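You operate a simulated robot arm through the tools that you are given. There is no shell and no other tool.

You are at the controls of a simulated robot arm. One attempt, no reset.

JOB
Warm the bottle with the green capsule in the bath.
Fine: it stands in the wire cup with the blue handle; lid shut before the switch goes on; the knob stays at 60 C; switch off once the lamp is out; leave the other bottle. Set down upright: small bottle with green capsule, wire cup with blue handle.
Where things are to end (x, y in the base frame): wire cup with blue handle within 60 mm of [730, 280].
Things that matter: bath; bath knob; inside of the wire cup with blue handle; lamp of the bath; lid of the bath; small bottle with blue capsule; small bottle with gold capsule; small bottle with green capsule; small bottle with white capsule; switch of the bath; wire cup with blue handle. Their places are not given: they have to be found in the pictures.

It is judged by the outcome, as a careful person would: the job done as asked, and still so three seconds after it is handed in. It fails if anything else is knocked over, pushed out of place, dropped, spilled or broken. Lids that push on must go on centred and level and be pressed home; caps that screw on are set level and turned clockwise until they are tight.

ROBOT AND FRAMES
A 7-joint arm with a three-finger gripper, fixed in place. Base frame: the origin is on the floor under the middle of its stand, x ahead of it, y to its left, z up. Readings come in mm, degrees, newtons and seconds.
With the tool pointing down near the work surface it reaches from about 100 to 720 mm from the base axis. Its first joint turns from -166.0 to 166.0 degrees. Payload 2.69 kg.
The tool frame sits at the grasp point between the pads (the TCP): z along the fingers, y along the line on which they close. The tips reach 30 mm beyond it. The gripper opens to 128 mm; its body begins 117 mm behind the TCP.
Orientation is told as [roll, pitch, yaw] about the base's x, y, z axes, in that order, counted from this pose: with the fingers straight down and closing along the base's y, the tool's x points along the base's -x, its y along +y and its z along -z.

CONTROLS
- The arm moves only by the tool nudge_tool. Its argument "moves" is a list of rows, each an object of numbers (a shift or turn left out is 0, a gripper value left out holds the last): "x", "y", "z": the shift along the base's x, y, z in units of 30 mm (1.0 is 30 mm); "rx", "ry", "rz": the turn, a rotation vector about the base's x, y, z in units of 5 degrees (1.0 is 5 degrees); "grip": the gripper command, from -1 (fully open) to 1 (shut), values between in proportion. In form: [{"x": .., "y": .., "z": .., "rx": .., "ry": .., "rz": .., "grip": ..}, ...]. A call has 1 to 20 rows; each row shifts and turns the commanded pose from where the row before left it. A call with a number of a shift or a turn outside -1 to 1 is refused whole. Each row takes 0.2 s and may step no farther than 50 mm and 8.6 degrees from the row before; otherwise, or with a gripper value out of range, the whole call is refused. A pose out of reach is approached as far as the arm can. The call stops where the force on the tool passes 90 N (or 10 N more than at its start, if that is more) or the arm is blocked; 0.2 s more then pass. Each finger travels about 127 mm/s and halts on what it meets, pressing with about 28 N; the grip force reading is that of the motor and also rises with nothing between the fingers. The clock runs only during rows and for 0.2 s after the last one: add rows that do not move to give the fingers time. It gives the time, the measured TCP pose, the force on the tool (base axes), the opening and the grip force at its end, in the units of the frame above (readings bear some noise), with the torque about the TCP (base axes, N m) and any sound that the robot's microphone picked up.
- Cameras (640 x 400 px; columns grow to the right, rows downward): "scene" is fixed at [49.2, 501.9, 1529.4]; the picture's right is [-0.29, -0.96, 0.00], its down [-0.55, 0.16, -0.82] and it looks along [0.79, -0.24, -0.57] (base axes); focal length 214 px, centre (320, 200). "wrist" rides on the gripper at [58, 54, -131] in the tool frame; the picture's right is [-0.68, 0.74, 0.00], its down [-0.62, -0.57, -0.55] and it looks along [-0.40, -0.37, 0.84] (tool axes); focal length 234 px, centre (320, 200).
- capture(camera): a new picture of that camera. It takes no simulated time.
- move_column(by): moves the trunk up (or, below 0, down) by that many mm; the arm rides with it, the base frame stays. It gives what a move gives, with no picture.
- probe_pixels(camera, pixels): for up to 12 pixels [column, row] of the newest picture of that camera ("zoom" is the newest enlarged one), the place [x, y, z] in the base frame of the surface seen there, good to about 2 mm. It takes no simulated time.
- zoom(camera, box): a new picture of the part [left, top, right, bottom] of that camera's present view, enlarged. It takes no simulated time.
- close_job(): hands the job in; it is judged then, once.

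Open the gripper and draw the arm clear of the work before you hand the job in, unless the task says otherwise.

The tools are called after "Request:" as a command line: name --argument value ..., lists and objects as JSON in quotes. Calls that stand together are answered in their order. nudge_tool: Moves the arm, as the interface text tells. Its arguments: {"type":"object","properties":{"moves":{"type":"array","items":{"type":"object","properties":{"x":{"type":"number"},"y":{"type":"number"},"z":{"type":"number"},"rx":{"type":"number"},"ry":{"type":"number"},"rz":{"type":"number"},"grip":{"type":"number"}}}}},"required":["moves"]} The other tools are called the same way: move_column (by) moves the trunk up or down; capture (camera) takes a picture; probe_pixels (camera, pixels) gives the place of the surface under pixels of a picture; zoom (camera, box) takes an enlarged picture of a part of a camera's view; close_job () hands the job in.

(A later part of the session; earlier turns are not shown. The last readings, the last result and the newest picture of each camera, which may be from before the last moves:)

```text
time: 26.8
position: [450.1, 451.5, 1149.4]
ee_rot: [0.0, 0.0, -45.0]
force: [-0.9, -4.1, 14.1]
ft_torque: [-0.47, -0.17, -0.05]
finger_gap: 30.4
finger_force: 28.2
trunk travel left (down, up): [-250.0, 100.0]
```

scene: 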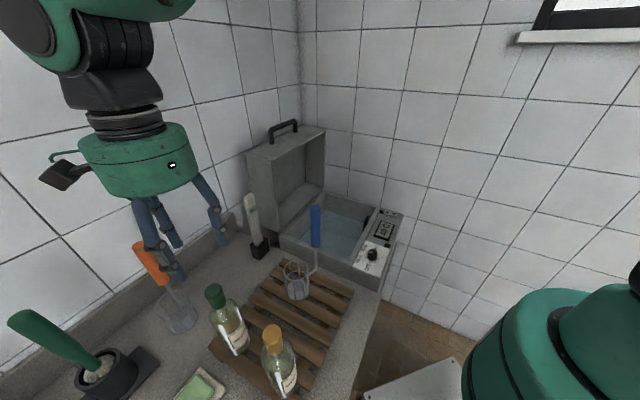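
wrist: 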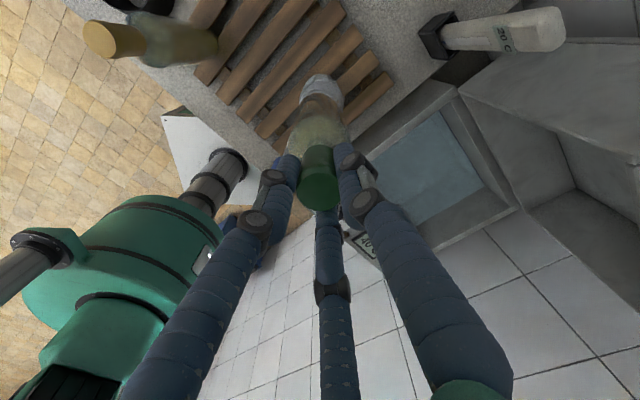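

Contact registered (+14 N) slightly above the expected height. I check in the pictures whether the bottle is on the cup floor or the palm touches the handle.

Request:
zoom --camera "scene" --box '[275, 170, 335, 240]'

Request:
zoom --camera "scene" --box '[275, 240, 335, 310]'

Request:
capture --camera "wrist"

```text
5.71 times, centred on (305, 205) of scene
```

zoom: 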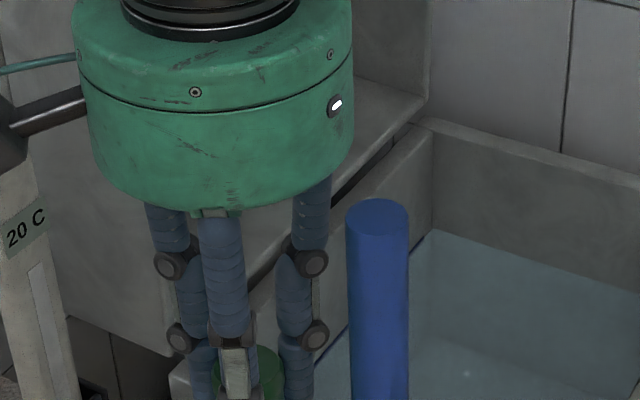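

```text
5.71 times, centred on (305, 275) of scene
```

zoom: 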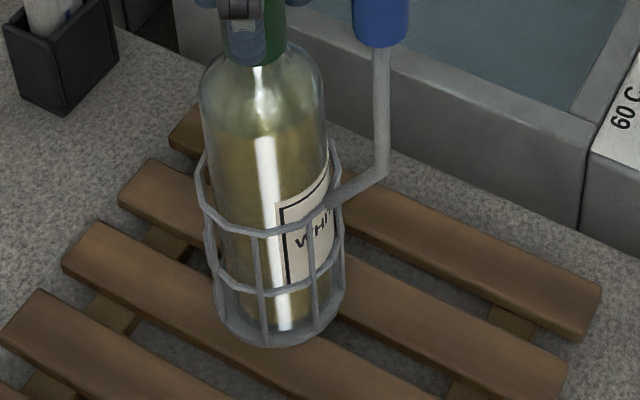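

```text
taken
```

wrist: 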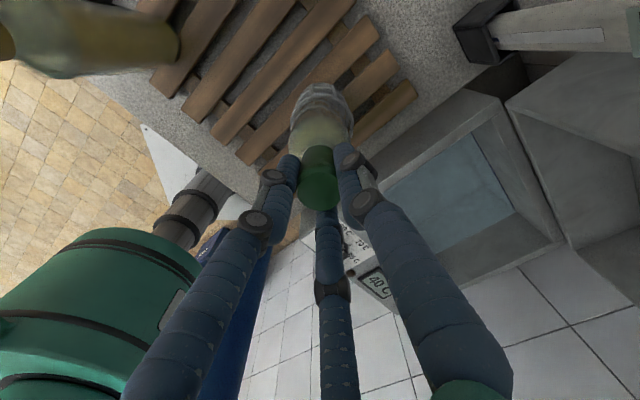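

The palm is clear of the handle and the bottle base sits at the cup's bottom ring, so this is floor contact. I ease off about 1 mm to relieve the pressing before releasing.

Request:
nudge_tool --moves '[{"z": 0.03, "grip": 1}, {"grip": 1}]'

```text
time: 27.4
position: [450.7, 452.4, 1148.4]
ee_rot: [0.0, 0.1, -45.0]
force: [-0.6, 1.8, 7.8]
ft_torque: [0.53, -0.01, -0.03]
finger_gap: 30.1
finger_force: 27.4
trunk travel left (down, up): [-250.0, 100.0]
```

Still pressing about 15 N; I ease off a little more.

Request:
nudge_tool --moves '[{"z": 0.03, "grip": 1}, {"grip": 1}]'

```text
time: 28.0
position: [449.3, 452.4, 1148.5]
ee_rot: [-0.1, 0.0, -45.1]
force: [0.3, 0.6, 0.9]
ft_torque: [0.19, -0.23, 0.0]
finger_gap: 30.3
finger_force: 28.1
trunk travel left (down, up): [-250.0, 100.0]
```

Now the bottle's weight rests on the cup. I open the fingers gradually to about 60 mm.

Request:
nudge_tool --moves '[{"grip": 0.5}, {"grip": 0.4}, {"grip": 0.3}, {"grip": 0.2}, {"grip": 0.05}, {"grip": 0.05}]'

Request:
zoom --camera "scene" --box '[265, 180, 345, 310]'

Request:
capture --camera "wrist"

```text
time: 29.4
position: [449.6, 451.3, 1149.1]
ee_rot: [0.0, 0.0, -45.0]
force: [-0.7, 0.3, 0.5]
ft_torque: [0.01, 0.02, 0.01]
finger_gap: 60.7
finger_force: 0.1
trunk travel left (down, up): [-250.0, 100.0]
```

```text
3.08 times, centred on (305, 245) of scene
```

zoom: 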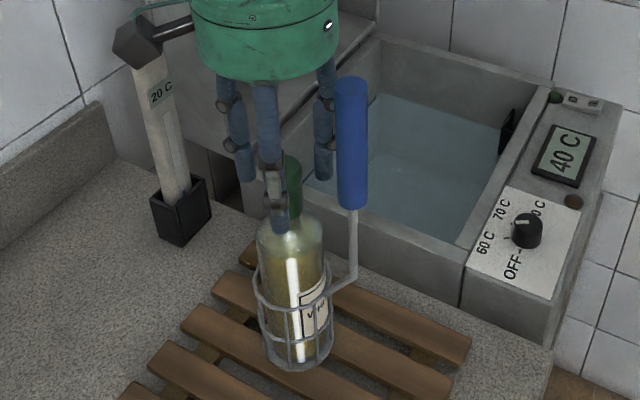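

```text
taken
```

wrist: 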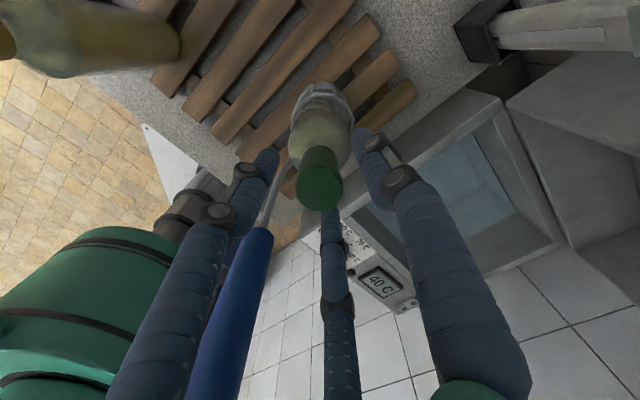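

The bottle stands upright in the cup. I raise the open gripper straight up until the fingertips are well above the handle (z 1255).

Request:
nudge_tool --moves '[{"z": 0.4, "grip": 0.05}, {"z": 0.7, "grip": 0.05}, {"z": 1, "grip": 0.05}, {"z": 1, "grip": 0.05}, {"z": 1, "grip": 0.05}, {"z": 1, "grip": 0.05}, {"z": 0.5, "grip": 0.05}, {"grip": 0.05}]'

Request:
capture --camera "wrist"

Request:
zoom --camera "scene" --box '[265, 180, 345, 310]'

```text
time: 31.2
position: [450.6, 452.6, 1316.2]
ee_rot: [-0.1, 0.0, -45.0]
force: [-0.3, 0.2, 0.9]
ft_torque: [0.0, -0.04, 0.04]
finger_gap: 60.6
finger_force: 0.0
trunk travel left (down, up): [-250.0, 100.0]
```

```text
taken
```

wrist: 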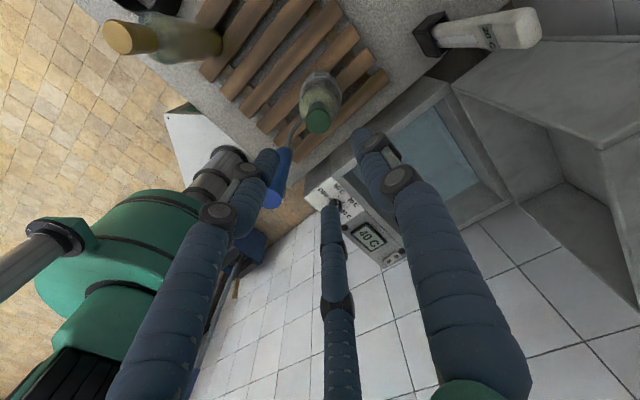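

```text
3.08 times, centred on (305, 245) of scene
```

zoom: 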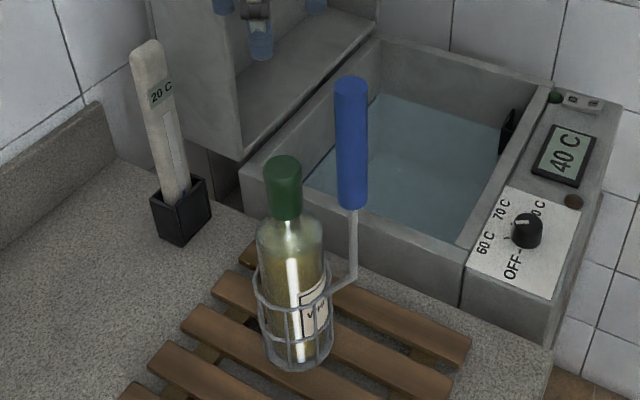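

The bottle stands in the cup on its own. I move above the handle at about (404,405) and measure its top from close by.

Request:
nudge_tool --moves '[{"x": -0.52, "y": -0.53, "grip": 0.05}, {"x": -0.52, "y": -0.53, "grip": 0.05}, {"x": -0.52, "y": -0.53, "grip": 0.05}, {"grip": 0.05}]'

Request:
capture --camera "wrist"

Request:
zoom --camera "wrist" --box '[260, 80, 390, 220]'

Request:
probe_pixels --camera "zoom" --pixels '[[320, 200], [300, 200], [300, 230], [280, 230], [320, 250], [310, 270], [340, 240], [290, 260]]'

```text
time: 32.2
position: [403.3, 402.9, 1314.3]
ee_rot: [0.0, 0.0, -45.0]
force: [0.2, 0.0, 0.7]
ft_torque: [-0.02, -0.04, -0.01]
finger_gap: 61.0
finger_force: 0.1
trunk travel left (down, up): [-250.0, 100.0]
```

```text
taken
```

wrist: 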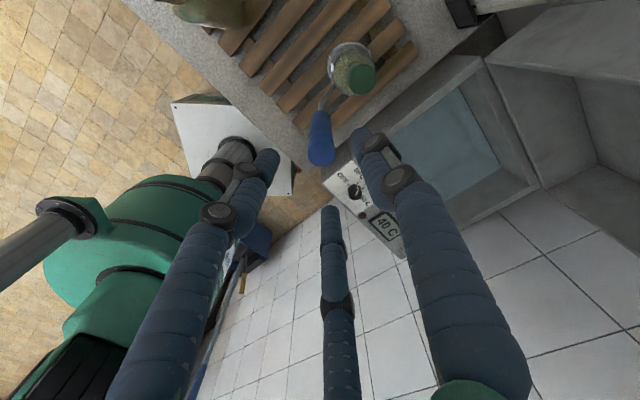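

```text
2.86 times, centred on (325, 150) of wrist
```

zoom: 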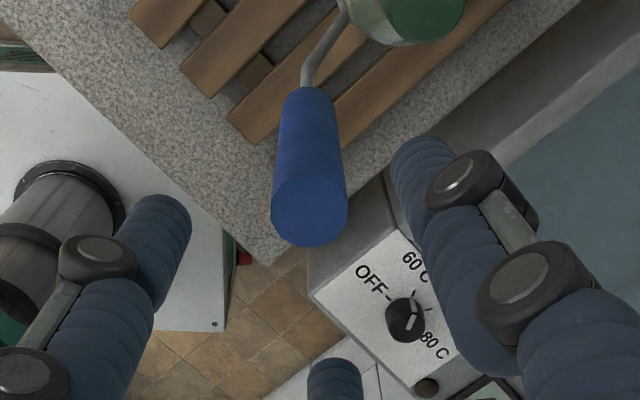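

```text
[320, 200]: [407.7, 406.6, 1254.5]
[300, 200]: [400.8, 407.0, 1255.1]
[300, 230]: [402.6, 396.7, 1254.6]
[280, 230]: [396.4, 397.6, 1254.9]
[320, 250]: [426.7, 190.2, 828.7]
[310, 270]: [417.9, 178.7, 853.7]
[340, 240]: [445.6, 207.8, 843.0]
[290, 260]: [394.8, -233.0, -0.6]
```

Handle centre is (404.5,403.5), diameter 26 mm. I lower the open fingers around it to z≈1208 (tips stay 28 mm above the bottle's top), then check.

Request:
nudge_tool --moves '[{"x": 0.04, "y": 0.02, "z": -0.9, "grip": 0.05}, {"z": -0.9, "grip": 0.05}, {"z": -0.9, "grip": 0.05}, {"z": -0.83, "grip": 0.05}, {"grip": 0.05}]'

Request:
capture --camera "wrist"

Request:
zoom --camera "scene" --box '[255, 160, 365, 310]'

```text
time: 33.4
position: [403.2, 406.7, 1207.8]
ee_rot: [-0.1, 0.1, -45.0]
force: [0.2, -0.5, 0.8]
ft_torque: [-0.01, 0.02, 0.0]
finger_gap: 60.7
finger_force: 0.1
trunk travel left (down, up): [-250.0, 100.0]
```

```text
taken
```

wrist: 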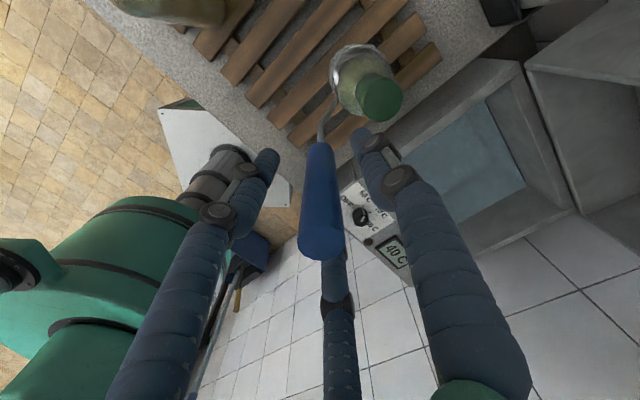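

```text
2.67 times, centred on (310, 235) of scene
```

zoom: 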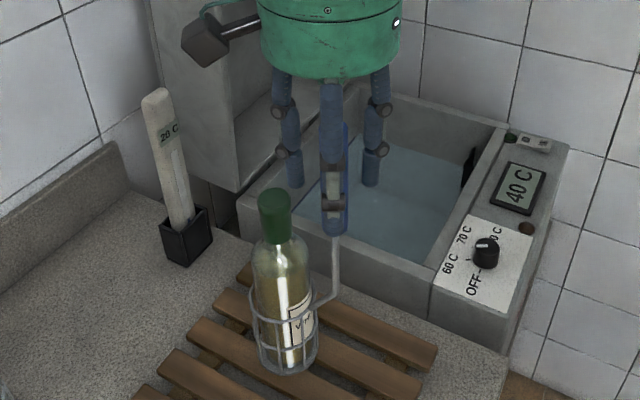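

The fingers surround the handle with even gaps. I close on it.

Request:
nudge_tool --moves '[{"grip": 0.2}, {"grip": 0.35}, {"grip": 0.5}, {"grip": 0.6}, {"grip": 0.8}, {"grip": 1}, {"grip": 1}, {"grip": 1}]'

Request:
capture --camera "wrist"

Request:
zoom --camera "scene" --box '[255, 160, 365, 310]'

```text
time: 35.2
position: [404.3, 406.1, 1209.6]
ee_rot: [0.1, 0.0, -45.0]
force: [0.8, -1.2, 1.1]
ft_torque: [-0.03, 0.07, -0.04]
finger_gap: 23.2
finger_force: 28.1
trunk travel left (down, up): [-250.0, 100.0]
```

```text
taken
```

wrist: 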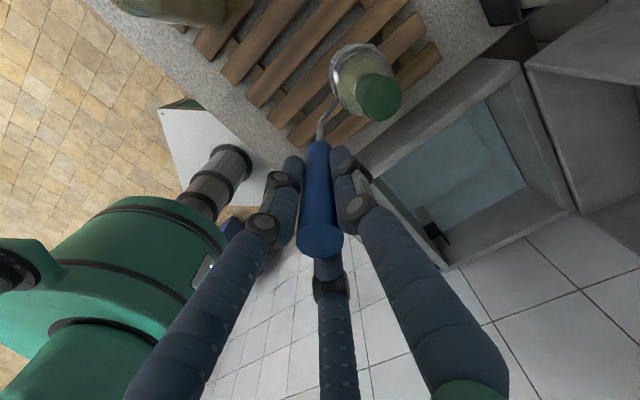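

```text
2.67 times, centred on (310, 235) of scene
```

zoom: 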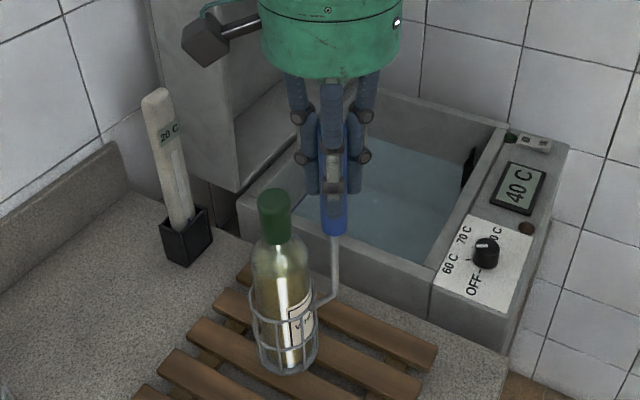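

The handle is gripped (gap 23 mm, 28 N). I lift just a few millimetres and check torque and tilt.

Request:
nudge_tool --moves '[{"z": 0.1, "grip": 1}, {"z": 0.15, "grip": 1}, {"z": 0.15, "grip": 1}, {"grip": 1}]'

Request:
zoom --camera "scene" --box '[255, 160, 365, 310]'

Request:
zoom --camera "wrist" --box '[260, 30, 420, 280]'

```text
time: 36.2
position: [404.4, 407.1, 1222.4]
ee_rot: [-0.1, 0.0, -45.1]
force: [-0.6, 0.0, -11.5]
ft_torque: [-0.42, 0.45, -0.04]
finger_gap: 23.3
finger_force: 27.5
trunk travel left (down, up): [-250.0, 100.0]
```

```text
2.67 times, centred on (310, 235) of scene
```

zoom: 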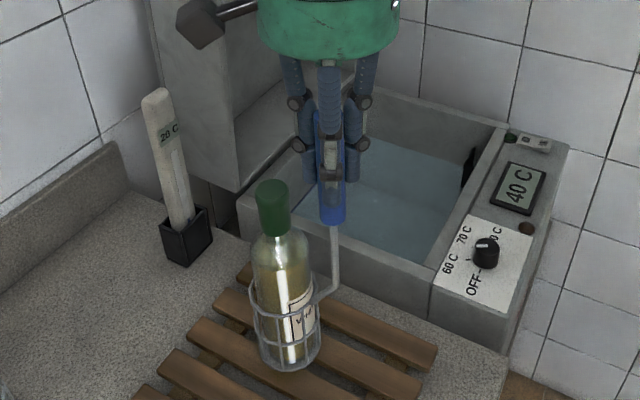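

```text
1.60 times, centred on (340, 155) of wrist
```

zoom: 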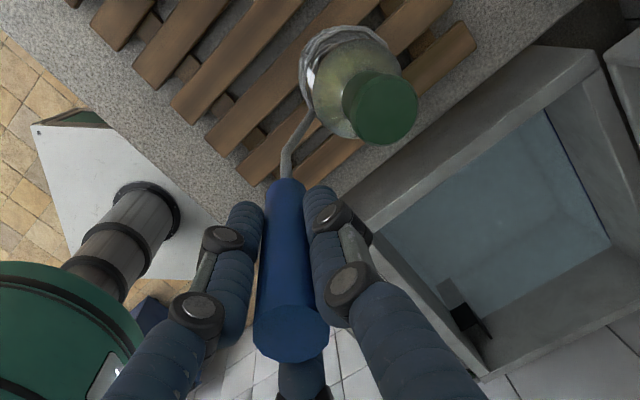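

It holds: 11.5 N load with 0.6 N·m, no visible slip. I lift gently to bring the cup bottom to about z 955.

Request:
nudge_tool --moves '[{"z": 0.2, "grip": 1}, {"z": 0.3, "grip": 1}, {"z": 0.4, "grip": 1}, {"z": 0.4, "grip": 1}, {"z": 0.3, "grip": 1}, {"grip": 1}]'

Request:
zoom --camera "scene" --box '[245, 150, 375, 310]'

```text
time: 37.6
position: [404.8, 405.7, 1272.7]
ee_rot: [0.0, 0.0, -45.0]
force: [0.0, 0.0, -10.9]
ft_torque: [-0.41, 0.42, 0.0]
finger_gap: 23.3
finger_force: 28.0
trunk travel left (down, up): [-250.0, 100.0]
```

```text
2.50 times, centred on (310, 230) of scene
```

zoom: 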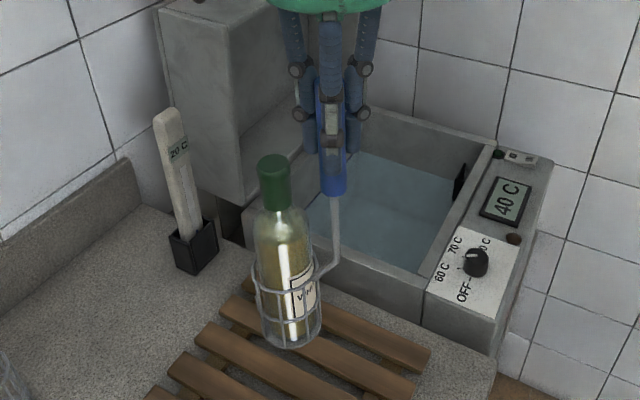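

The cup hangs upright with its base at about z 965, above the bath rim (904). I carry it over the basin to TCP ≈(653,210), i.e. cup centre ≈(700,258).

Request:
nudge_tool --moves '[{"x": 0.2, "y": -0.16, "grip": 1}, {"x": 0.4, "y": -0.31, "grip": 1}, {"x": 0.55, "y": -0.43, "grip": 1}, {"x": 0.6, "y": -0.47, "grip": 1}, {"x": 0.6, "y": -0.47, "grip": 1}, {"x": 0.6, "y": -0.47, "grip": 1}, {"x": 0.6, "y": -0.47, "grip": 1}, {"x": 0.6, "y": -0.47, "grip": 1}, {"x": 0.6, "y": -0.47, "grip": 1}, {"x": 0.6, "y": -0.47, "grip": 1}, {"x": 0.6, "y": -0.47, "grip": 1}, {"x": 0.6, "y": -0.47, "grip": 1}, {"x": 0.55, "y": -0.43, "grip": 1}, {"x": 0.5, "y": -0.4, "grip": 1}, {"x": 0.4, "y": -0.32, "grip": 1}, {"x": 0.28, "y": -0.22, "grip": 1}, {"grip": 1}]'

Request:
capture --camera "scene"

Request:
capture --camera "wrist"

```text
time: 41.2
position: [655.2, 210.7, 1271.0]
ee_rot: [0.0, 0.0, -45.0]
force: [0.0, -0.1, -11.8]
ft_torque: [-0.42, 0.41, 0.02]
finger_gap: 23.5
finger_force: 27.9
trunk travel left (down, up): [-250.0, 100.0]
```

```text
taken
```

scene: 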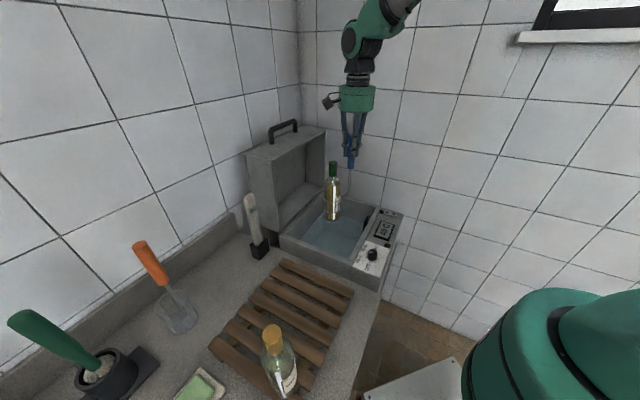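

```text
taken
```

wrist: 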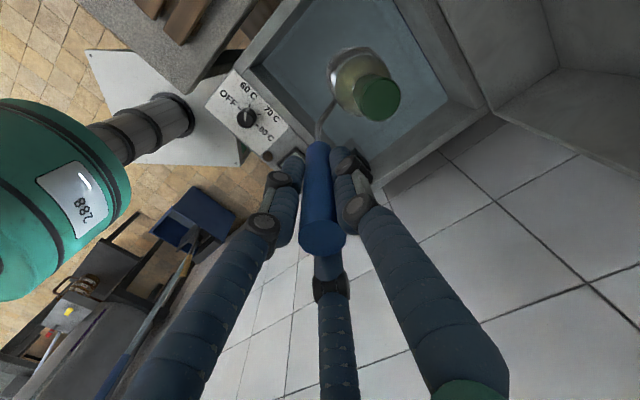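

The cup hangs freely inside the basin outline (bottle at (365,85) in wrist view). I lower it steadily toward the basin floor, first to z≈1010.

Request:
nudge_tool --moves '[{"z": -0.2, "grip": 1}, {"z": -0.4, "grip": 1}, {"z": -0.5, "grip": 1}, {"z": -0.5, "grip": 1}, {"z": -0.5, "grip": 1}, {"z": -0.5, "grip": 1}, {"z": -0.5, "grip": 1}, {"z": -0.5, "grip": 1}, {"z": -0.4, "grip": 1}, {"z": -0.2, "grip": 1}, {"grip": 1}]'

Request:
capture --camera "scene"

Request:
capture --camera "wrist"

```text
time: 43.6
position: [653.7, 210.9, 1144.4]
ee_rot: [0.0, 0.0, -45.0]
force: [0.0, 0.4, -11.2]
ft_torque: [-0.43, 0.4, -0.01]
finger_gap: 23.3
finger_force: 28.1
trunk travel left (down, up): [-250.0, 100.0]
```

```text
taken
```

scene: 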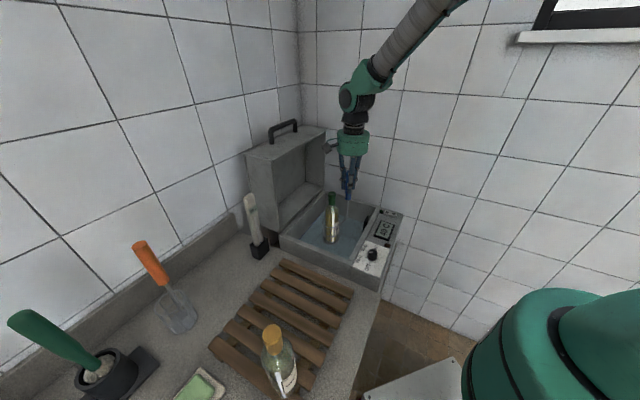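

```text
taken
```

wrist: 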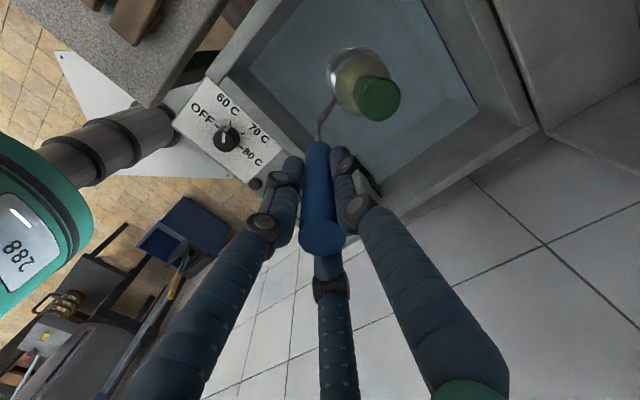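

Descending smoothly and clear of all basin walls. I go on to z≈980.

Request:
nudge_tool --moves '[{"z": -0.2, "grip": 1}, {"z": -0.4, "grip": 1}, {"z": -0.5, "grip": 1}, {"z": -0.5, "grip": 1}, {"z": -0.5, "grip": 1}, {"z": -0.5, "grip": 1}, {"z": -0.5, "grip": 1}, {"z": -0.5, "grip": 1}, {"z": -0.5, "grip": 1}, {"z": -0.5, "grip": 1}, {"z": -0.4, "grip": 1}, {"z": -0.3, "grip": 1}, {"z": -0.15, "grip": 1}, {"grip": 1}]'

Request:
capture --camera "scene"

Request:
capture --camera "wrist"

```text
time: 46.6
position: [653.1, 209.9, 981.1]
ee_rot: [0.0, 0.0, -44.9]
force: [0.3, -0.7, -11.0]
ft_torque: [-0.4, 0.4, 0.01]
finger_gap: 23.6
finger_force: 27.7
trunk travel left (down, up): [-250.0, 100.0]
```

```text
taken
```

scene: 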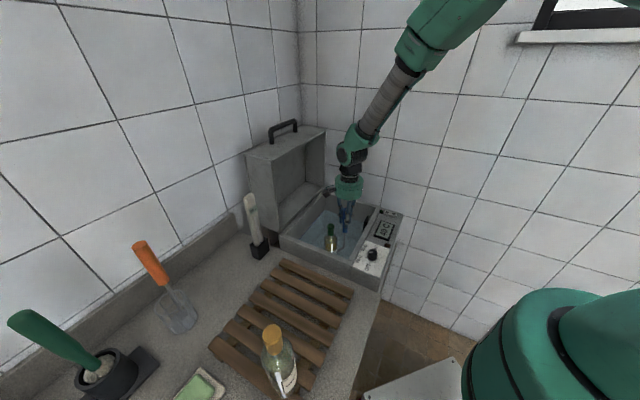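

```text
taken
```

wrist: 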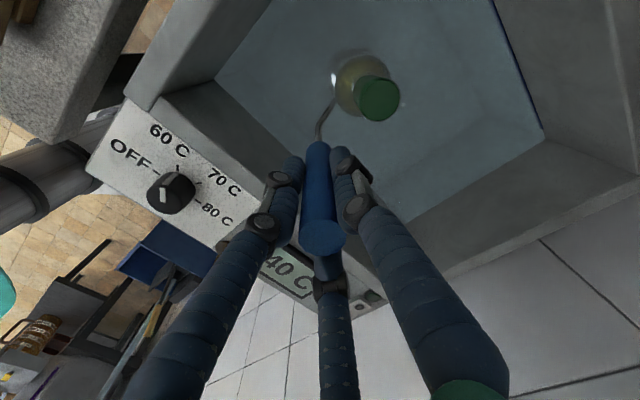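

About 30 mm remain to the floor. I lower in small steps, watching for the weight to come off; also checking the knob.

Request:
zoom --camera "wrist" --box '[80, 100, 260, 260]'

Request:
nudge_tool --moves '[{"z": -0.3, "grip": 1}, {"z": -0.25, "grip": 1}, {"z": -0.15, "grip": 1}, {"grip": 1}]'

Request:
nudge_tool --moves '[{"z": -0.1, "grip": 1}, {"z": -0.07, "grip": 1}, {"grip": 1}]'

```text
2.50 times, centred on (170, 180) of wrist
```

zoom: 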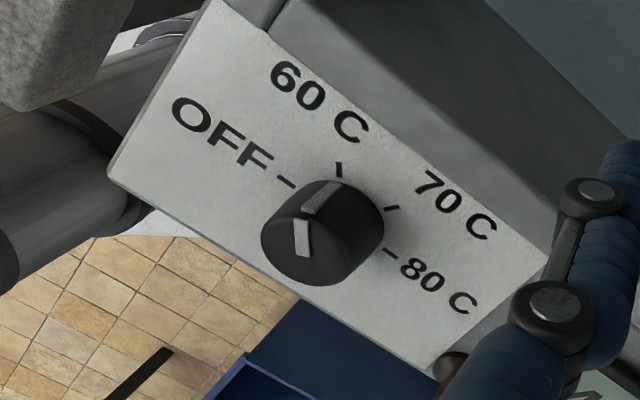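

```text
time: 47.6
position: [652.2, 212.1, 960.2]
ee_rot: [-0.1, 0.0, -45.0]
force: [0.1, 0.2, -11.2]
ft_torque: [-0.41, 0.4, -0.01]
finger_gap: 23.4
finger_force: 27.9
trunk travel left (down, up): [-250.0, 100.0]
```

```text
time: 48.4
position: [653.0, 210.0, 955.3]
ee_rot: [-0.1, 0.0, -45.0]
force: [-0.4, 0.2, -11.3]
ft_torque: [-0.42, 0.4, 0.02]
finger_gap: 23.4
finger_force: 28.4
trunk travel left (down, up): [-250.0, 100.0]
```

The knob points to the 60 C tick. Still full load at z 955; continuing in 2 mm steps.

Request:
nudge_tool --moves '[{"z": -0.07, "grip": 1}, {"grip": 1}]'

Request:
nudge_tool --moves '[{"z": -0.06, "grip": 1}, {"grip": 1}]'

```text
time: 49.0
position: [653.4, 209.8, 953.1]
ee_rot: [-0.1, -0.1, -45.0]
force: [-2.7, -2.1, 0.7]
ft_torque: [-0.23, 0.44, 0.01]
finger_gap: 23.4
finger_force: 28.1
trunk travel left (down, up): [-250.0, 100.0]
```

```text
time: 49.6
position: [653.5, 209.5, 954.1]
ee_rot: [0.1, -0.1, -45.0]
force: [-6.6, -5.9, 19.9]
ft_torque: [-0.27, 0.28, 0.01]
finger_gap: 23.3
finger_force: 27.8
trunk travel left (down, up): [-250.0, 100.0]
```

The cup has landed (+20 N pressing). I ease off so the load is near zero before letting go, and inspect.

Request:
nudge_tool --moves '[{"z": 0.05, "grip": 1}, {"grip": 1}]'

Request:
capture --camera "wrist"

Request:
zoom --camera "scene" --box '[290, 170, 410, 270]'

```text
time: 50.2
position: [652.7, 210.5, 953.0]
ee_rot: [-0.1, 0.0, -44.9]
force: [-1.1, -1.8, 4.2]
ft_torque: [0.15, -0.3, 0.0]
finger_gap: 23.3
finger_force: 27.4
trunk travel left (down, up): [-250.0, 100.0]
```

```text
taken
```

wrist: 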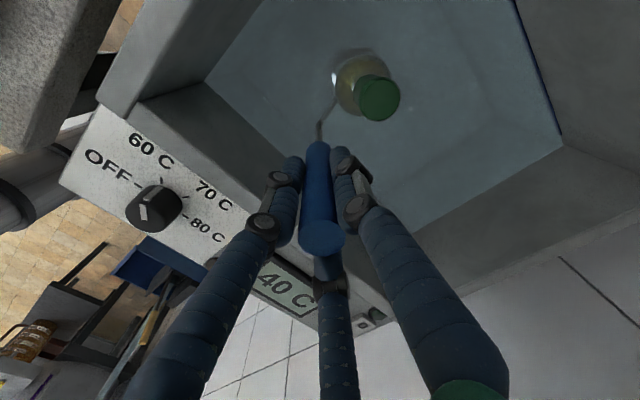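

```text
4.00 times, centred on (350, 220) of scene
```

zoom: 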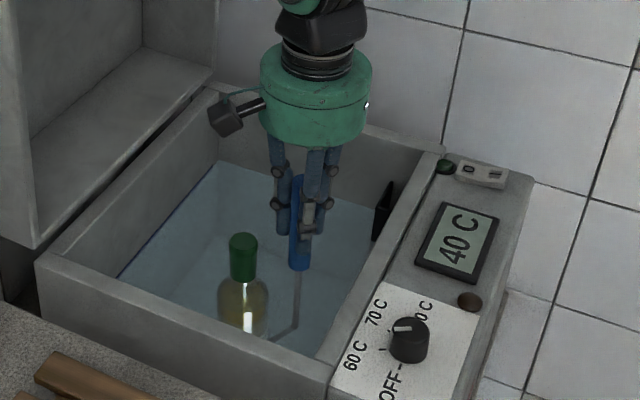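

Cup stands in the basin near the intended place. I open the fingers gradually, then rise straight up.

Request:
nudge_tool --moves '[{"grip": 0.6}, {"grip": 0.5}, {"grip": 0.4}, {"grip": 0.3}, {"grip": 0.15}, {"grip": 0.05}, {"grip": 0.05}]'

Request:
zoom --camera "scene" --box '[290, 170, 410, 270]'

```text
time: 51.8
position: [653.8, 209.0, 952.7]
ee_rot: [0.0, 0.1, -45.1]
force: [-0.4, -0.8, -0.3]
ft_torque: [0.04, -0.01, -0.02]
finger_gap: 60.6
finger_force: 0.0
trunk travel left (down, up): [-250.0, 100.0]
```

```text
4.00 times, centred on (350, 220) of scene
```

zoom: 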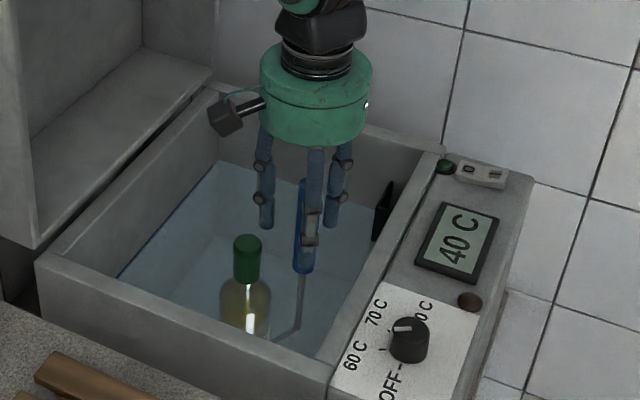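

Released and standing. I rise straight up to clear the handle and look at the whole scene.

Request:
nudge_tool --moves '[{"z": 0.4, "grip": 0.05}, {"z": 0.8, "grip": 0.05}, {"z": 1, "grip": 0.05}, {"z": 1, "grip": 0.05}, {"z": 1, "grip": 0.05}, {"z": 1, "grip": 0.05}, {"z": 1, "grip": 0.05}, {"z": 1, "grip": 0.05}, {"z": 1, "grip": 0.05}, {"grip": 0.05}]'

Request:
capture --camera "scene"

Request:
capture --camera "wrist"

```text
time: 54.0
position: [654.0, 207.4, 1201.5]
ee_rot: [0.0, 0.1, -45.0]
force: [-0.3, -0.1, 0.6]
ft_torque: [0.0, -0.01, 0.01]
finger_gap: 60.9
finger_force: 0.0
trunk travel left (down, up): [-250.0, 100.0]
```

```text
taken
```

scene: 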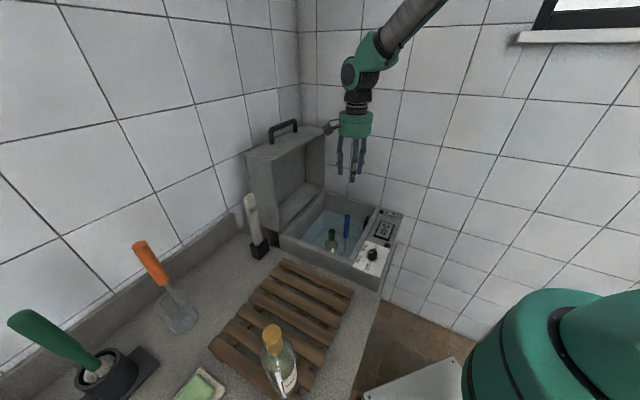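

```text
taken
```

wrist: 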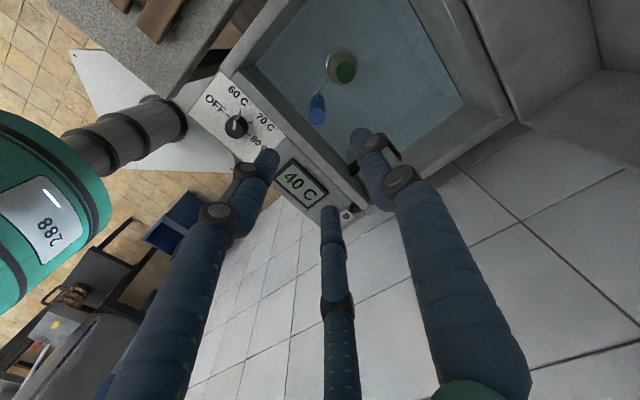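

I verify where the cup stands by probing bottle capsule, handle top.

Request:
zoom --camera "wrist" --box '[280, 30, 400, 150]'

Request:
probe_pixels --camera "zoom" --pixels '[[305, 270], [310, 280], [405, 160], [395, 150], [410, 165], [370, 120], [390, 105], [330, 170], [500, 60], [230, 60]]'

Request:
probe_pixels --camera "scene" --pixels '[[347, 217], [331, 231], [331, 236], [332, 245]]'

```text
3.33 times, centred on (340, 90) of wrist
```

zoom: 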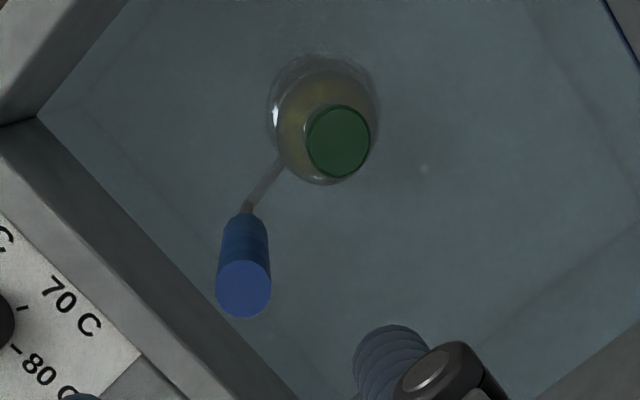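

```text
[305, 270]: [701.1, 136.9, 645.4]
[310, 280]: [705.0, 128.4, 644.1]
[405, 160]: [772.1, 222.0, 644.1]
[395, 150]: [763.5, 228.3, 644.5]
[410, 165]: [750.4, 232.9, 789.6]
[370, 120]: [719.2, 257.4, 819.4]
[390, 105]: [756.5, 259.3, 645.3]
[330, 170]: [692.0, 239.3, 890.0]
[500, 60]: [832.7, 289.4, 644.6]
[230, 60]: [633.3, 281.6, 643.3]
```

```text
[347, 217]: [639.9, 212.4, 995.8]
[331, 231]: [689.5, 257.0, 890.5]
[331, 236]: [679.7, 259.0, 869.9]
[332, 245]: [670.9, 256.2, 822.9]
```

The cup stands at about (697,253), roughly 42 mm from [730,280] – within tolerance, and upright. Next the lid: I probe parts of the arm to learn the shoulder height, plus the lid's near top edges.

Request:
probe_pixels --camera "scene" --pixels '[[560, 330], [520, 310], [600, 295], [440, 5], [355, 72], [500, 380], [430, 370], [270, 152], [262, 170], [275, 145], [290, 140], [247, 160]]'

Request:
zoom --camera "scene" --box '[235, 110, 335, 180]'

```text
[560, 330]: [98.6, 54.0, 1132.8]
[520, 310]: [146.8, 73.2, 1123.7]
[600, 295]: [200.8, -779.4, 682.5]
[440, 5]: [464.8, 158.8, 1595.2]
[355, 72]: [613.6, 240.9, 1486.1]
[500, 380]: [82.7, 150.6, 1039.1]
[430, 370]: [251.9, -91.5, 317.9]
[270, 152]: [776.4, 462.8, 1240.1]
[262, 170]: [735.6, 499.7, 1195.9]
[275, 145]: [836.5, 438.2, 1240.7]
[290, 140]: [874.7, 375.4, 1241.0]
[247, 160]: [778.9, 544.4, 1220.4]
```

```text
5.71 times, centred on (285, 145) of scene
```

zoom: 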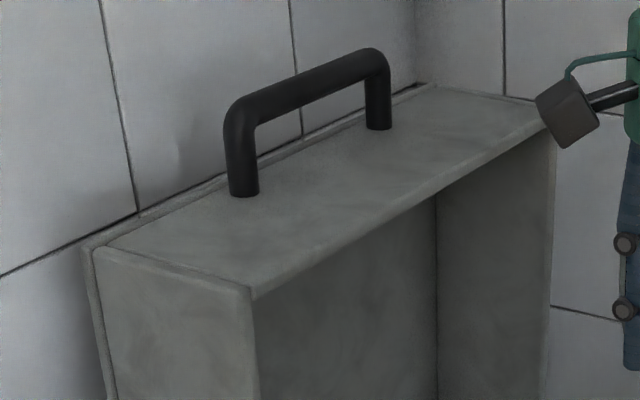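

The shoulder sits near z≈1130, so gripping the lid handle (bar centre ≈(905,388,1290)) with a nearly horizontal tool should be in reach. I raise the column 100 mm first to gain reach.

Request:
move_column --by 100

Request:
probe_pixels --camera "zoom" --pixels '[[300, 90], [250, 110], [370, 65], [300, 105], [240, 160], [243, 190], [378, 125], [378, 100], [320, 83], [105, 247], [250, 288], [545, 125]]'

```text
time: 55.3
position: [653.3, 207.6, 1300.8]
ee_rot: [0.0, 0.0, -45.0]
force: [-0.5, 0.5, -1.2]
ft_torque: [-0.02, -0.02, -0.02]
finger_gap: 60.8
finger_force: 0.0
trunk travel left (down, up): [-350.0, 0.0]
```

```text
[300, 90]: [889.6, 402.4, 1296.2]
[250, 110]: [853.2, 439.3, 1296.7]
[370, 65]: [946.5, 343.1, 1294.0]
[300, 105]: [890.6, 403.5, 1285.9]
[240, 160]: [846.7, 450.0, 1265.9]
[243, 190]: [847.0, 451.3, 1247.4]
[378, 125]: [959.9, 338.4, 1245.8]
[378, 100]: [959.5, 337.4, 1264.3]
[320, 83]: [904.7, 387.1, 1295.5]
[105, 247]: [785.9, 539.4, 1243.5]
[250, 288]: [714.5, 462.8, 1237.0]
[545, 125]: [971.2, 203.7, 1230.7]
```

The bar runs from about (852,455) to (965,343), centre z≈1289. I now swing the tool to near-horizontal (pointing along azimuth 35°, 12° down) while moving to a stand-off point in front of the lid, in two halves.

Request:
nudge_tool --moves '[{"x": 0.2, "y": 0.2, "rz": -1, "grip": 0.05}, {"x": 0.2, "y": 0.2, "rz": -1, "grip": 0.05}, {"x": 0.2, "y": 0.2, "z": 0.05, "rx": 0.574, "ry": -0.819, "grip": 0.05}, {"x": 0.2, "y": 0.2, "z": 0.05, "rx": 0.574, "ry": -0.819, "grip": 0.05}, {"x": 0.2, "y": 0.2, "z": 0.05, "rx": 0.574, "ry": -0.819, "grip": 0.05}, {"x": 0.2, "y": 0.2, "z": 0.05, "rx": 0.574, "ry": -0.819, "grip": 0.05}, {"x": 0.2, "y": 0.2, "z": 0.05, "rx": 0.574, "ry": -0.819, "grip": 0.05}, {"x": 0.2, "y": 0.2, "z": 0.05, "rx": 0.574, "ry": -0.819, "grip": 0.05}, {"x": 0.2, "y": 0.2, "z": 0.05, "rx": 0.574, "ry": -0.819, "grip": 0.05}, {"grip": 0.05}]'

Request:
capture --camera "scene"

```text
time: 57.5
position: [709.4, 260.5, 1310.1]
ee_rot: [35.0, -0.1, -55.1]
force: [-0.1, 0.1, -0.5]
ft_torque: [-0.02, 0.0, -0.01]
finger_gap: 60.8
finger_force: 0.0
trunk travel left (down, up): [-350.0, 0.0]
```

```text
taken
```

scene: 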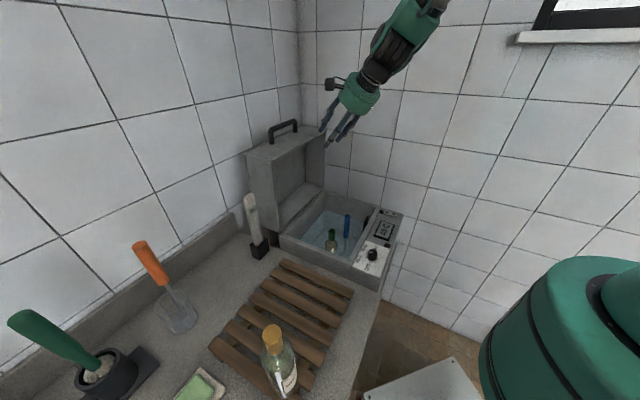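

The swing works (tool now tilted 35°). I continue the rest of the rotation while moving to the stand-off point.

Request:
nudge_tool --moves '[{"x": 0.2, "y": 0.2, "z": 0.05, "rx": 0.574, "ry": -0.819, "grip": 0.05}, {"x": 0.2, "y": 0.2, "z": 0.05, "rx": 0.574, "ry": -0.819, "grip": 0.05}, {"x": 0.2, "y": 0.2, "z": 0.05, "rx": 0.574, "ry": -0.819, "grip": 0.05}, {"x": 0.2, "y": 0.2, "z": 0.05, "rx": 0.574, "ry": -0.819, "grip": 0.05}, {"x": 0.2, "y": 0.2, "z": 0.05, "rx": 0.574, "ry": -0.819, "grip": 0.05}, {"x": 0.2, "y": 0.2, "z": 0.05, "rx": 0.574, "ry": -0.819, "grip": 0.05}, {"x": 0.2, "y": 0.2, "z": 0.05, "rx": 0.574, "ry": -0.819, "grip": 0.05}, {"x": 0.2, "y": 0.2, "z": 0.05, "rx": 0.574, "ry": -0.819, "grip": 0.05}, {"grip": 0.05}]'

Request:
capture --camera "scene"

Request:
capture --camera "wrist"

```text
time: 59.5
position: [756.4, 310.9, 1324.6]
ee_rot: [75.0, 0.1, -54.9]
force: [-1.4, 0.3, -0.3]
ft_torque: [0.01, 0.01, 0.02]
finger_gap: 60.8
finger_force: 0.1
trunk travel left (down, up): [-350.0, 0.0]
```

```text
taken
```

scene: 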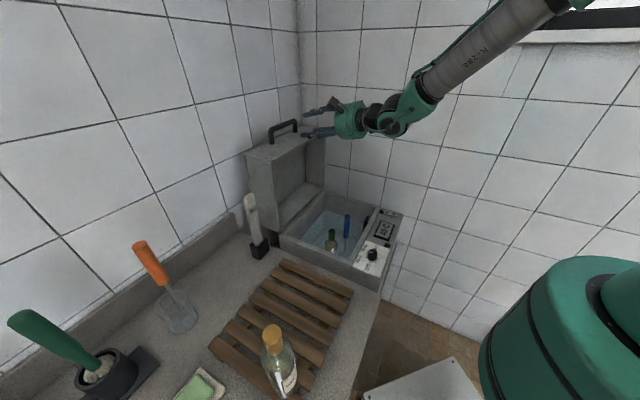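

```text
taken
```

wrist: 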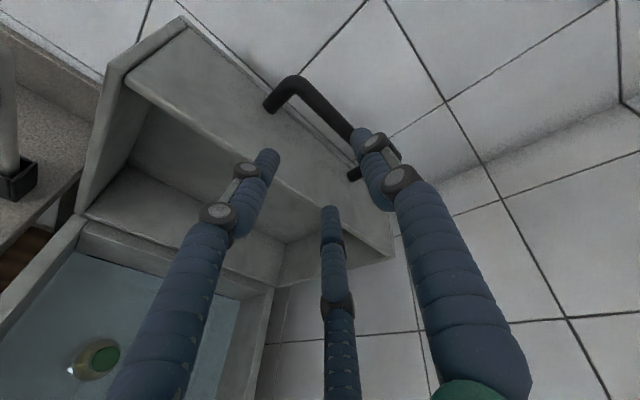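

The tool is now 15° below horizontal, with the handle in view at (310,100). I measure the bar precisely from here.

Request:
zoom --camera "wrist" --box '[240, 50, 400, 200]'

Request:
probe_pixels --camera "wrist" --pixels '[[300, 85], [320, 98], [330, 108], [340, 118], [325, 103], [272, 105], [355, 172], [285, 82], [310, 165], [330, 180], [250, 90], [300, 130]]'

```text
2.67 times, centred on (320, 125) of wrist
```

zoom: 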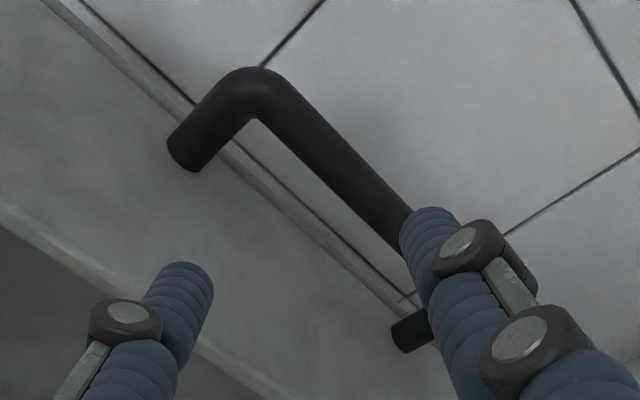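

```text
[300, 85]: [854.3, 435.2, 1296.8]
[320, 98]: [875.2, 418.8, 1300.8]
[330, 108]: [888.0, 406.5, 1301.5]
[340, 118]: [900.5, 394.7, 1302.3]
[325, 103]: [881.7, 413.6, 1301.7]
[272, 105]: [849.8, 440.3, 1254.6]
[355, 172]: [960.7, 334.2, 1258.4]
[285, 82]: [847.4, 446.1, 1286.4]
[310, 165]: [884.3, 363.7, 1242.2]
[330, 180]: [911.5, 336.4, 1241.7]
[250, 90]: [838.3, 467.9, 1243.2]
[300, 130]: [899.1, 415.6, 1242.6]
```

Bar centre is on x+y≈1300, z≈1292, with ~50 mm to the lid face at z 1242. I narrow the fingers slightly, align, and advance along the tool axis 110 mm, then check.

Request:
nudge_tool --moves '[{"y": -0.25, "z": 0.23, "grip": 0.14}, {"x": 0.527, "y": 0.369, "z": -0.173, "grip": 0.14}, {"x": 0.527, "y": 0.369, "z": -0.173, "grip": 0.14}, {"x": 0.527, "y": 0.369, "z": -0.173, "grip": 0.14}, {"x": 0.527, "y": 0.369, "z": -0.173, "grip": 0.14}, {"x": 0.527, "y": 0.369, "z": -0.173, "grip": 0.14}, {"x": 0.264, "y": 0.185, "z": -0.086, "grip": 0.14}, {"grip": 0.14}]'

Request:
capture --camera "wrist"

Request:
zoom --camera "scene" --box '[230, 70, 410, 200]'

```text
time: 61.3
position: [843.1, 363.4, 1301.1]
ee_rot: [74.9, 0.1, -55.1]
force: [0.2, 0.5, -0.9]
ft_torque: [0.0, 0.0, -0.03]
finger_gap: 54.9
finger_force: 0.1
trunk travel left (down, up): [-350.0, 0.0]
```

```text
taken
```

wrist: 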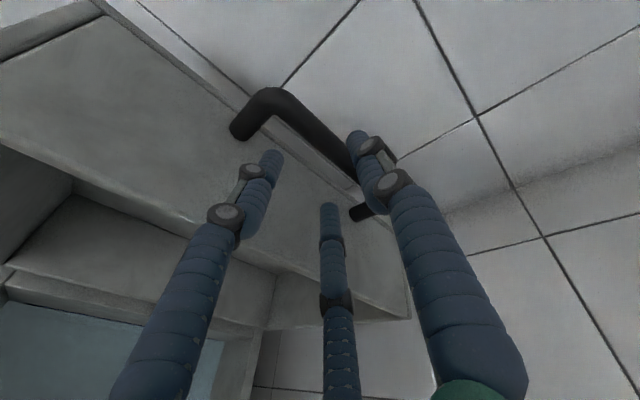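

```text
3.08 times, centred on (320, 135) of scene
```

zoom: 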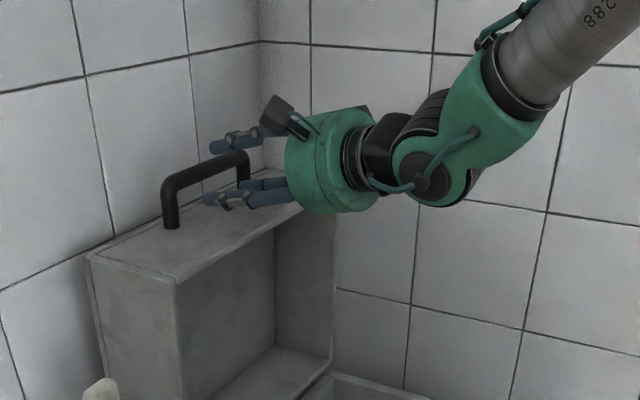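

The reach is good and the fingers straddle the bar's height: upper finger above, lower pair below. I advance the remaining 66 mm in two parts.

Request:
nudge_tool --moves '[{"x": 0.4, "y": 0.28, "z": -0.12, "grip": 0.14}, {"x": 0.4, "y": 0.28, "z": -0.12, "grip": 0.14}, {"x": 0.3, "y": 0.21, "z": -0.08, "grip": 0.14}, {"grip": 0.14}]'

Request:
zoom --camera "scene" --box '[240, 90, 360, 180]'

Request:
capture --camera "wrist"

```text
time: 62.3
position: [874.7, 386.0, 1289.4]
ee_rot: [74.9, 0.1, -55.0]
force: [-0.8, -0.7, -0.1]
ft_torque: [0.0, 0.03, -0.01]
finger_gap: 55.2
finger_force: 0.0
trunk travel left (down, up): [-350.0, 0.0]
```

```text
4.44 times, centred on (300, 135) of scene
```

zoom: 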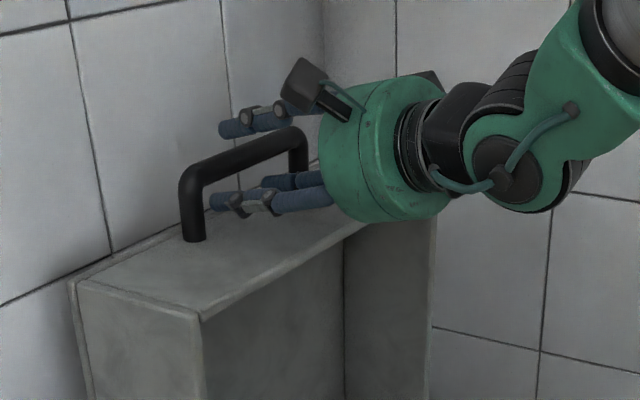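

```text
taken
```

wrist: 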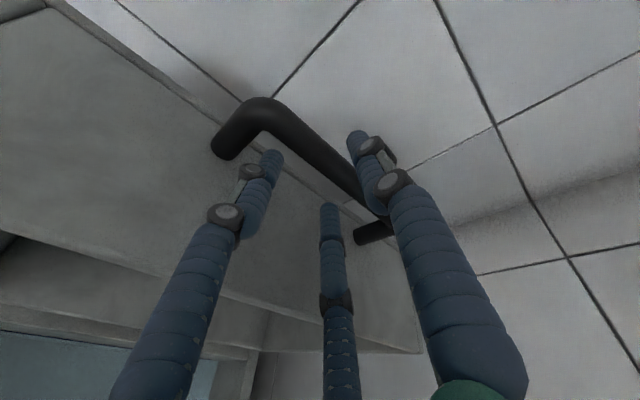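

The lower fingers are below the bar, the upper above. Before the last 26 mm I check the wall distance behind the bar and the finger clearances.

Request:
probe_pixels --camera "wrist" --pixels '[[340, 90], [400, 100], [300, 60], [310, 140], [330, 160], [290, 120], [222, 148], [268, 165], [330, 215], [360, 140], [300, 190], [350, 205]]'

```text
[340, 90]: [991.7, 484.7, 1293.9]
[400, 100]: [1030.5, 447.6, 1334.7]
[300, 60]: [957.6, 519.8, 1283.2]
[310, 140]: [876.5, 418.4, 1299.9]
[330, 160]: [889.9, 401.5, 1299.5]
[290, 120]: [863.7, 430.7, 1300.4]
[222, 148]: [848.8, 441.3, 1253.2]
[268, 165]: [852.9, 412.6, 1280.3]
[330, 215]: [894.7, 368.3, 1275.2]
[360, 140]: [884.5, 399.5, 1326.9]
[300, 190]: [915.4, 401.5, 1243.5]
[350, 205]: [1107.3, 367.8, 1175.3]
```

Wall is ~100 mm behind the bar; clearances look fine. I advance the last 26 mm with a slight shift away from the near leg, then check.

Request:
nudge_tool --moves '[{"x": 0.26, "y": 0.15, "z": -0.06, "grip": 0.14}, {"x": 0.26, "y": 0.16, "z": -0.06, "grip": 0.14}, {"x": 0.25, "y": 0.16, "z": -0.05, "grip": 0.14}, {"grip": 0.14}]'

Request:
zoom --camera "scene" --box '[240, 90, 360, 180]'

Request:
capture --camera "wrist"

```text
time: 63.3
position: [899.4, 400.5, 1287.7]
ee_rot: [74.9, 0.1, -55.1]
force: [0.4, -0.5, 0.1]
ft_torque: [-0.01, 0.0, 0.02]
finger_gap: 54.8
finger_force: 0.1
trunk travel left (down, up): [-350.0, 0.0]
```

```text
4.44 times, centred on (300, 135) of scene
```

zoom: 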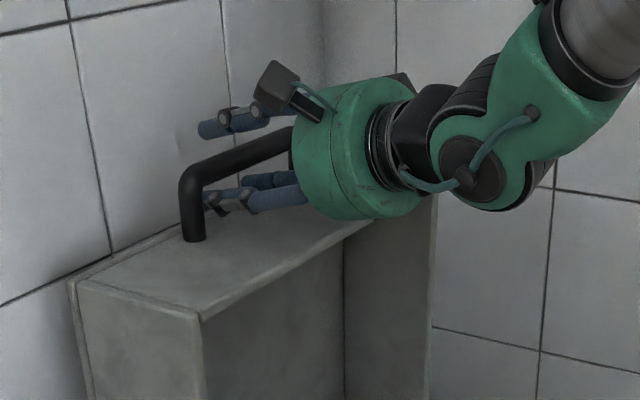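

```text
taken
```

wrist: 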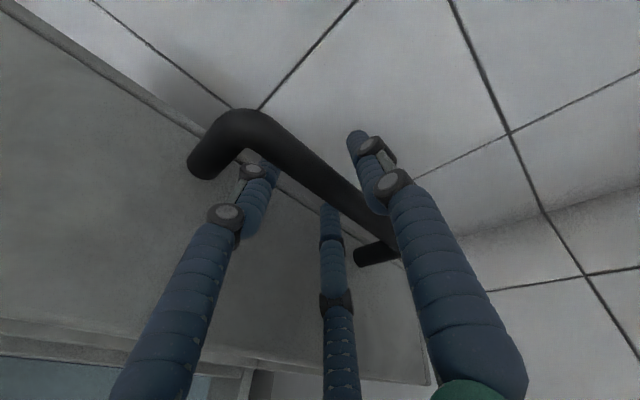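

The bar is between upper and lower fingers. I close the grip gently and watch the forces.

Request:
nudge_tool --moves '[{"grip": 0.3}, {"grip": 0.45}, {"grip": 0.6}, {"grip": 0.8}, {"grip": 1}, {"grip": 1}]'

Request:
zoom --camera "scene" --box '[240, 90, 360, 180]'

Request:
capture --camera "wrist"

```text
time: 64.7
position: [898.1, 401.0, 1287.1]
ee_rot: [75.0, 0.0, -54.9]
force: [2.0, 1.2, 1.6]
ft_torque: [-0.82, -0.86, 0.32]
finger_gap: 30.3
finger_force: 44.9
trunk travel left (down, up): [-350.0, 0.0]
```

```text
4.44 times, centred on (300, 135) of scene
```

zoom: 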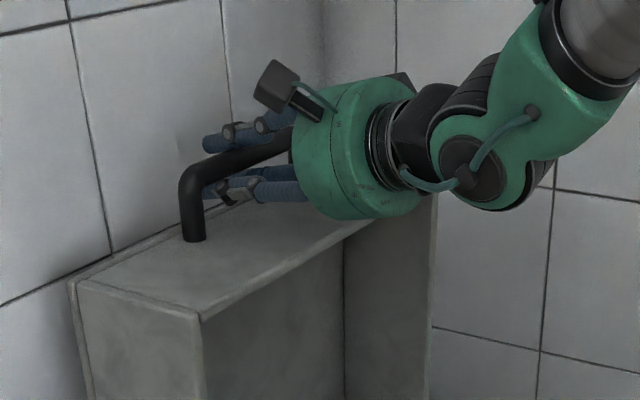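

```text
taken
```

wrist: 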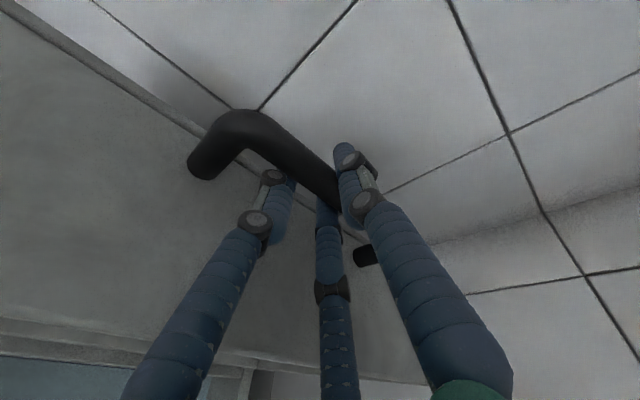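

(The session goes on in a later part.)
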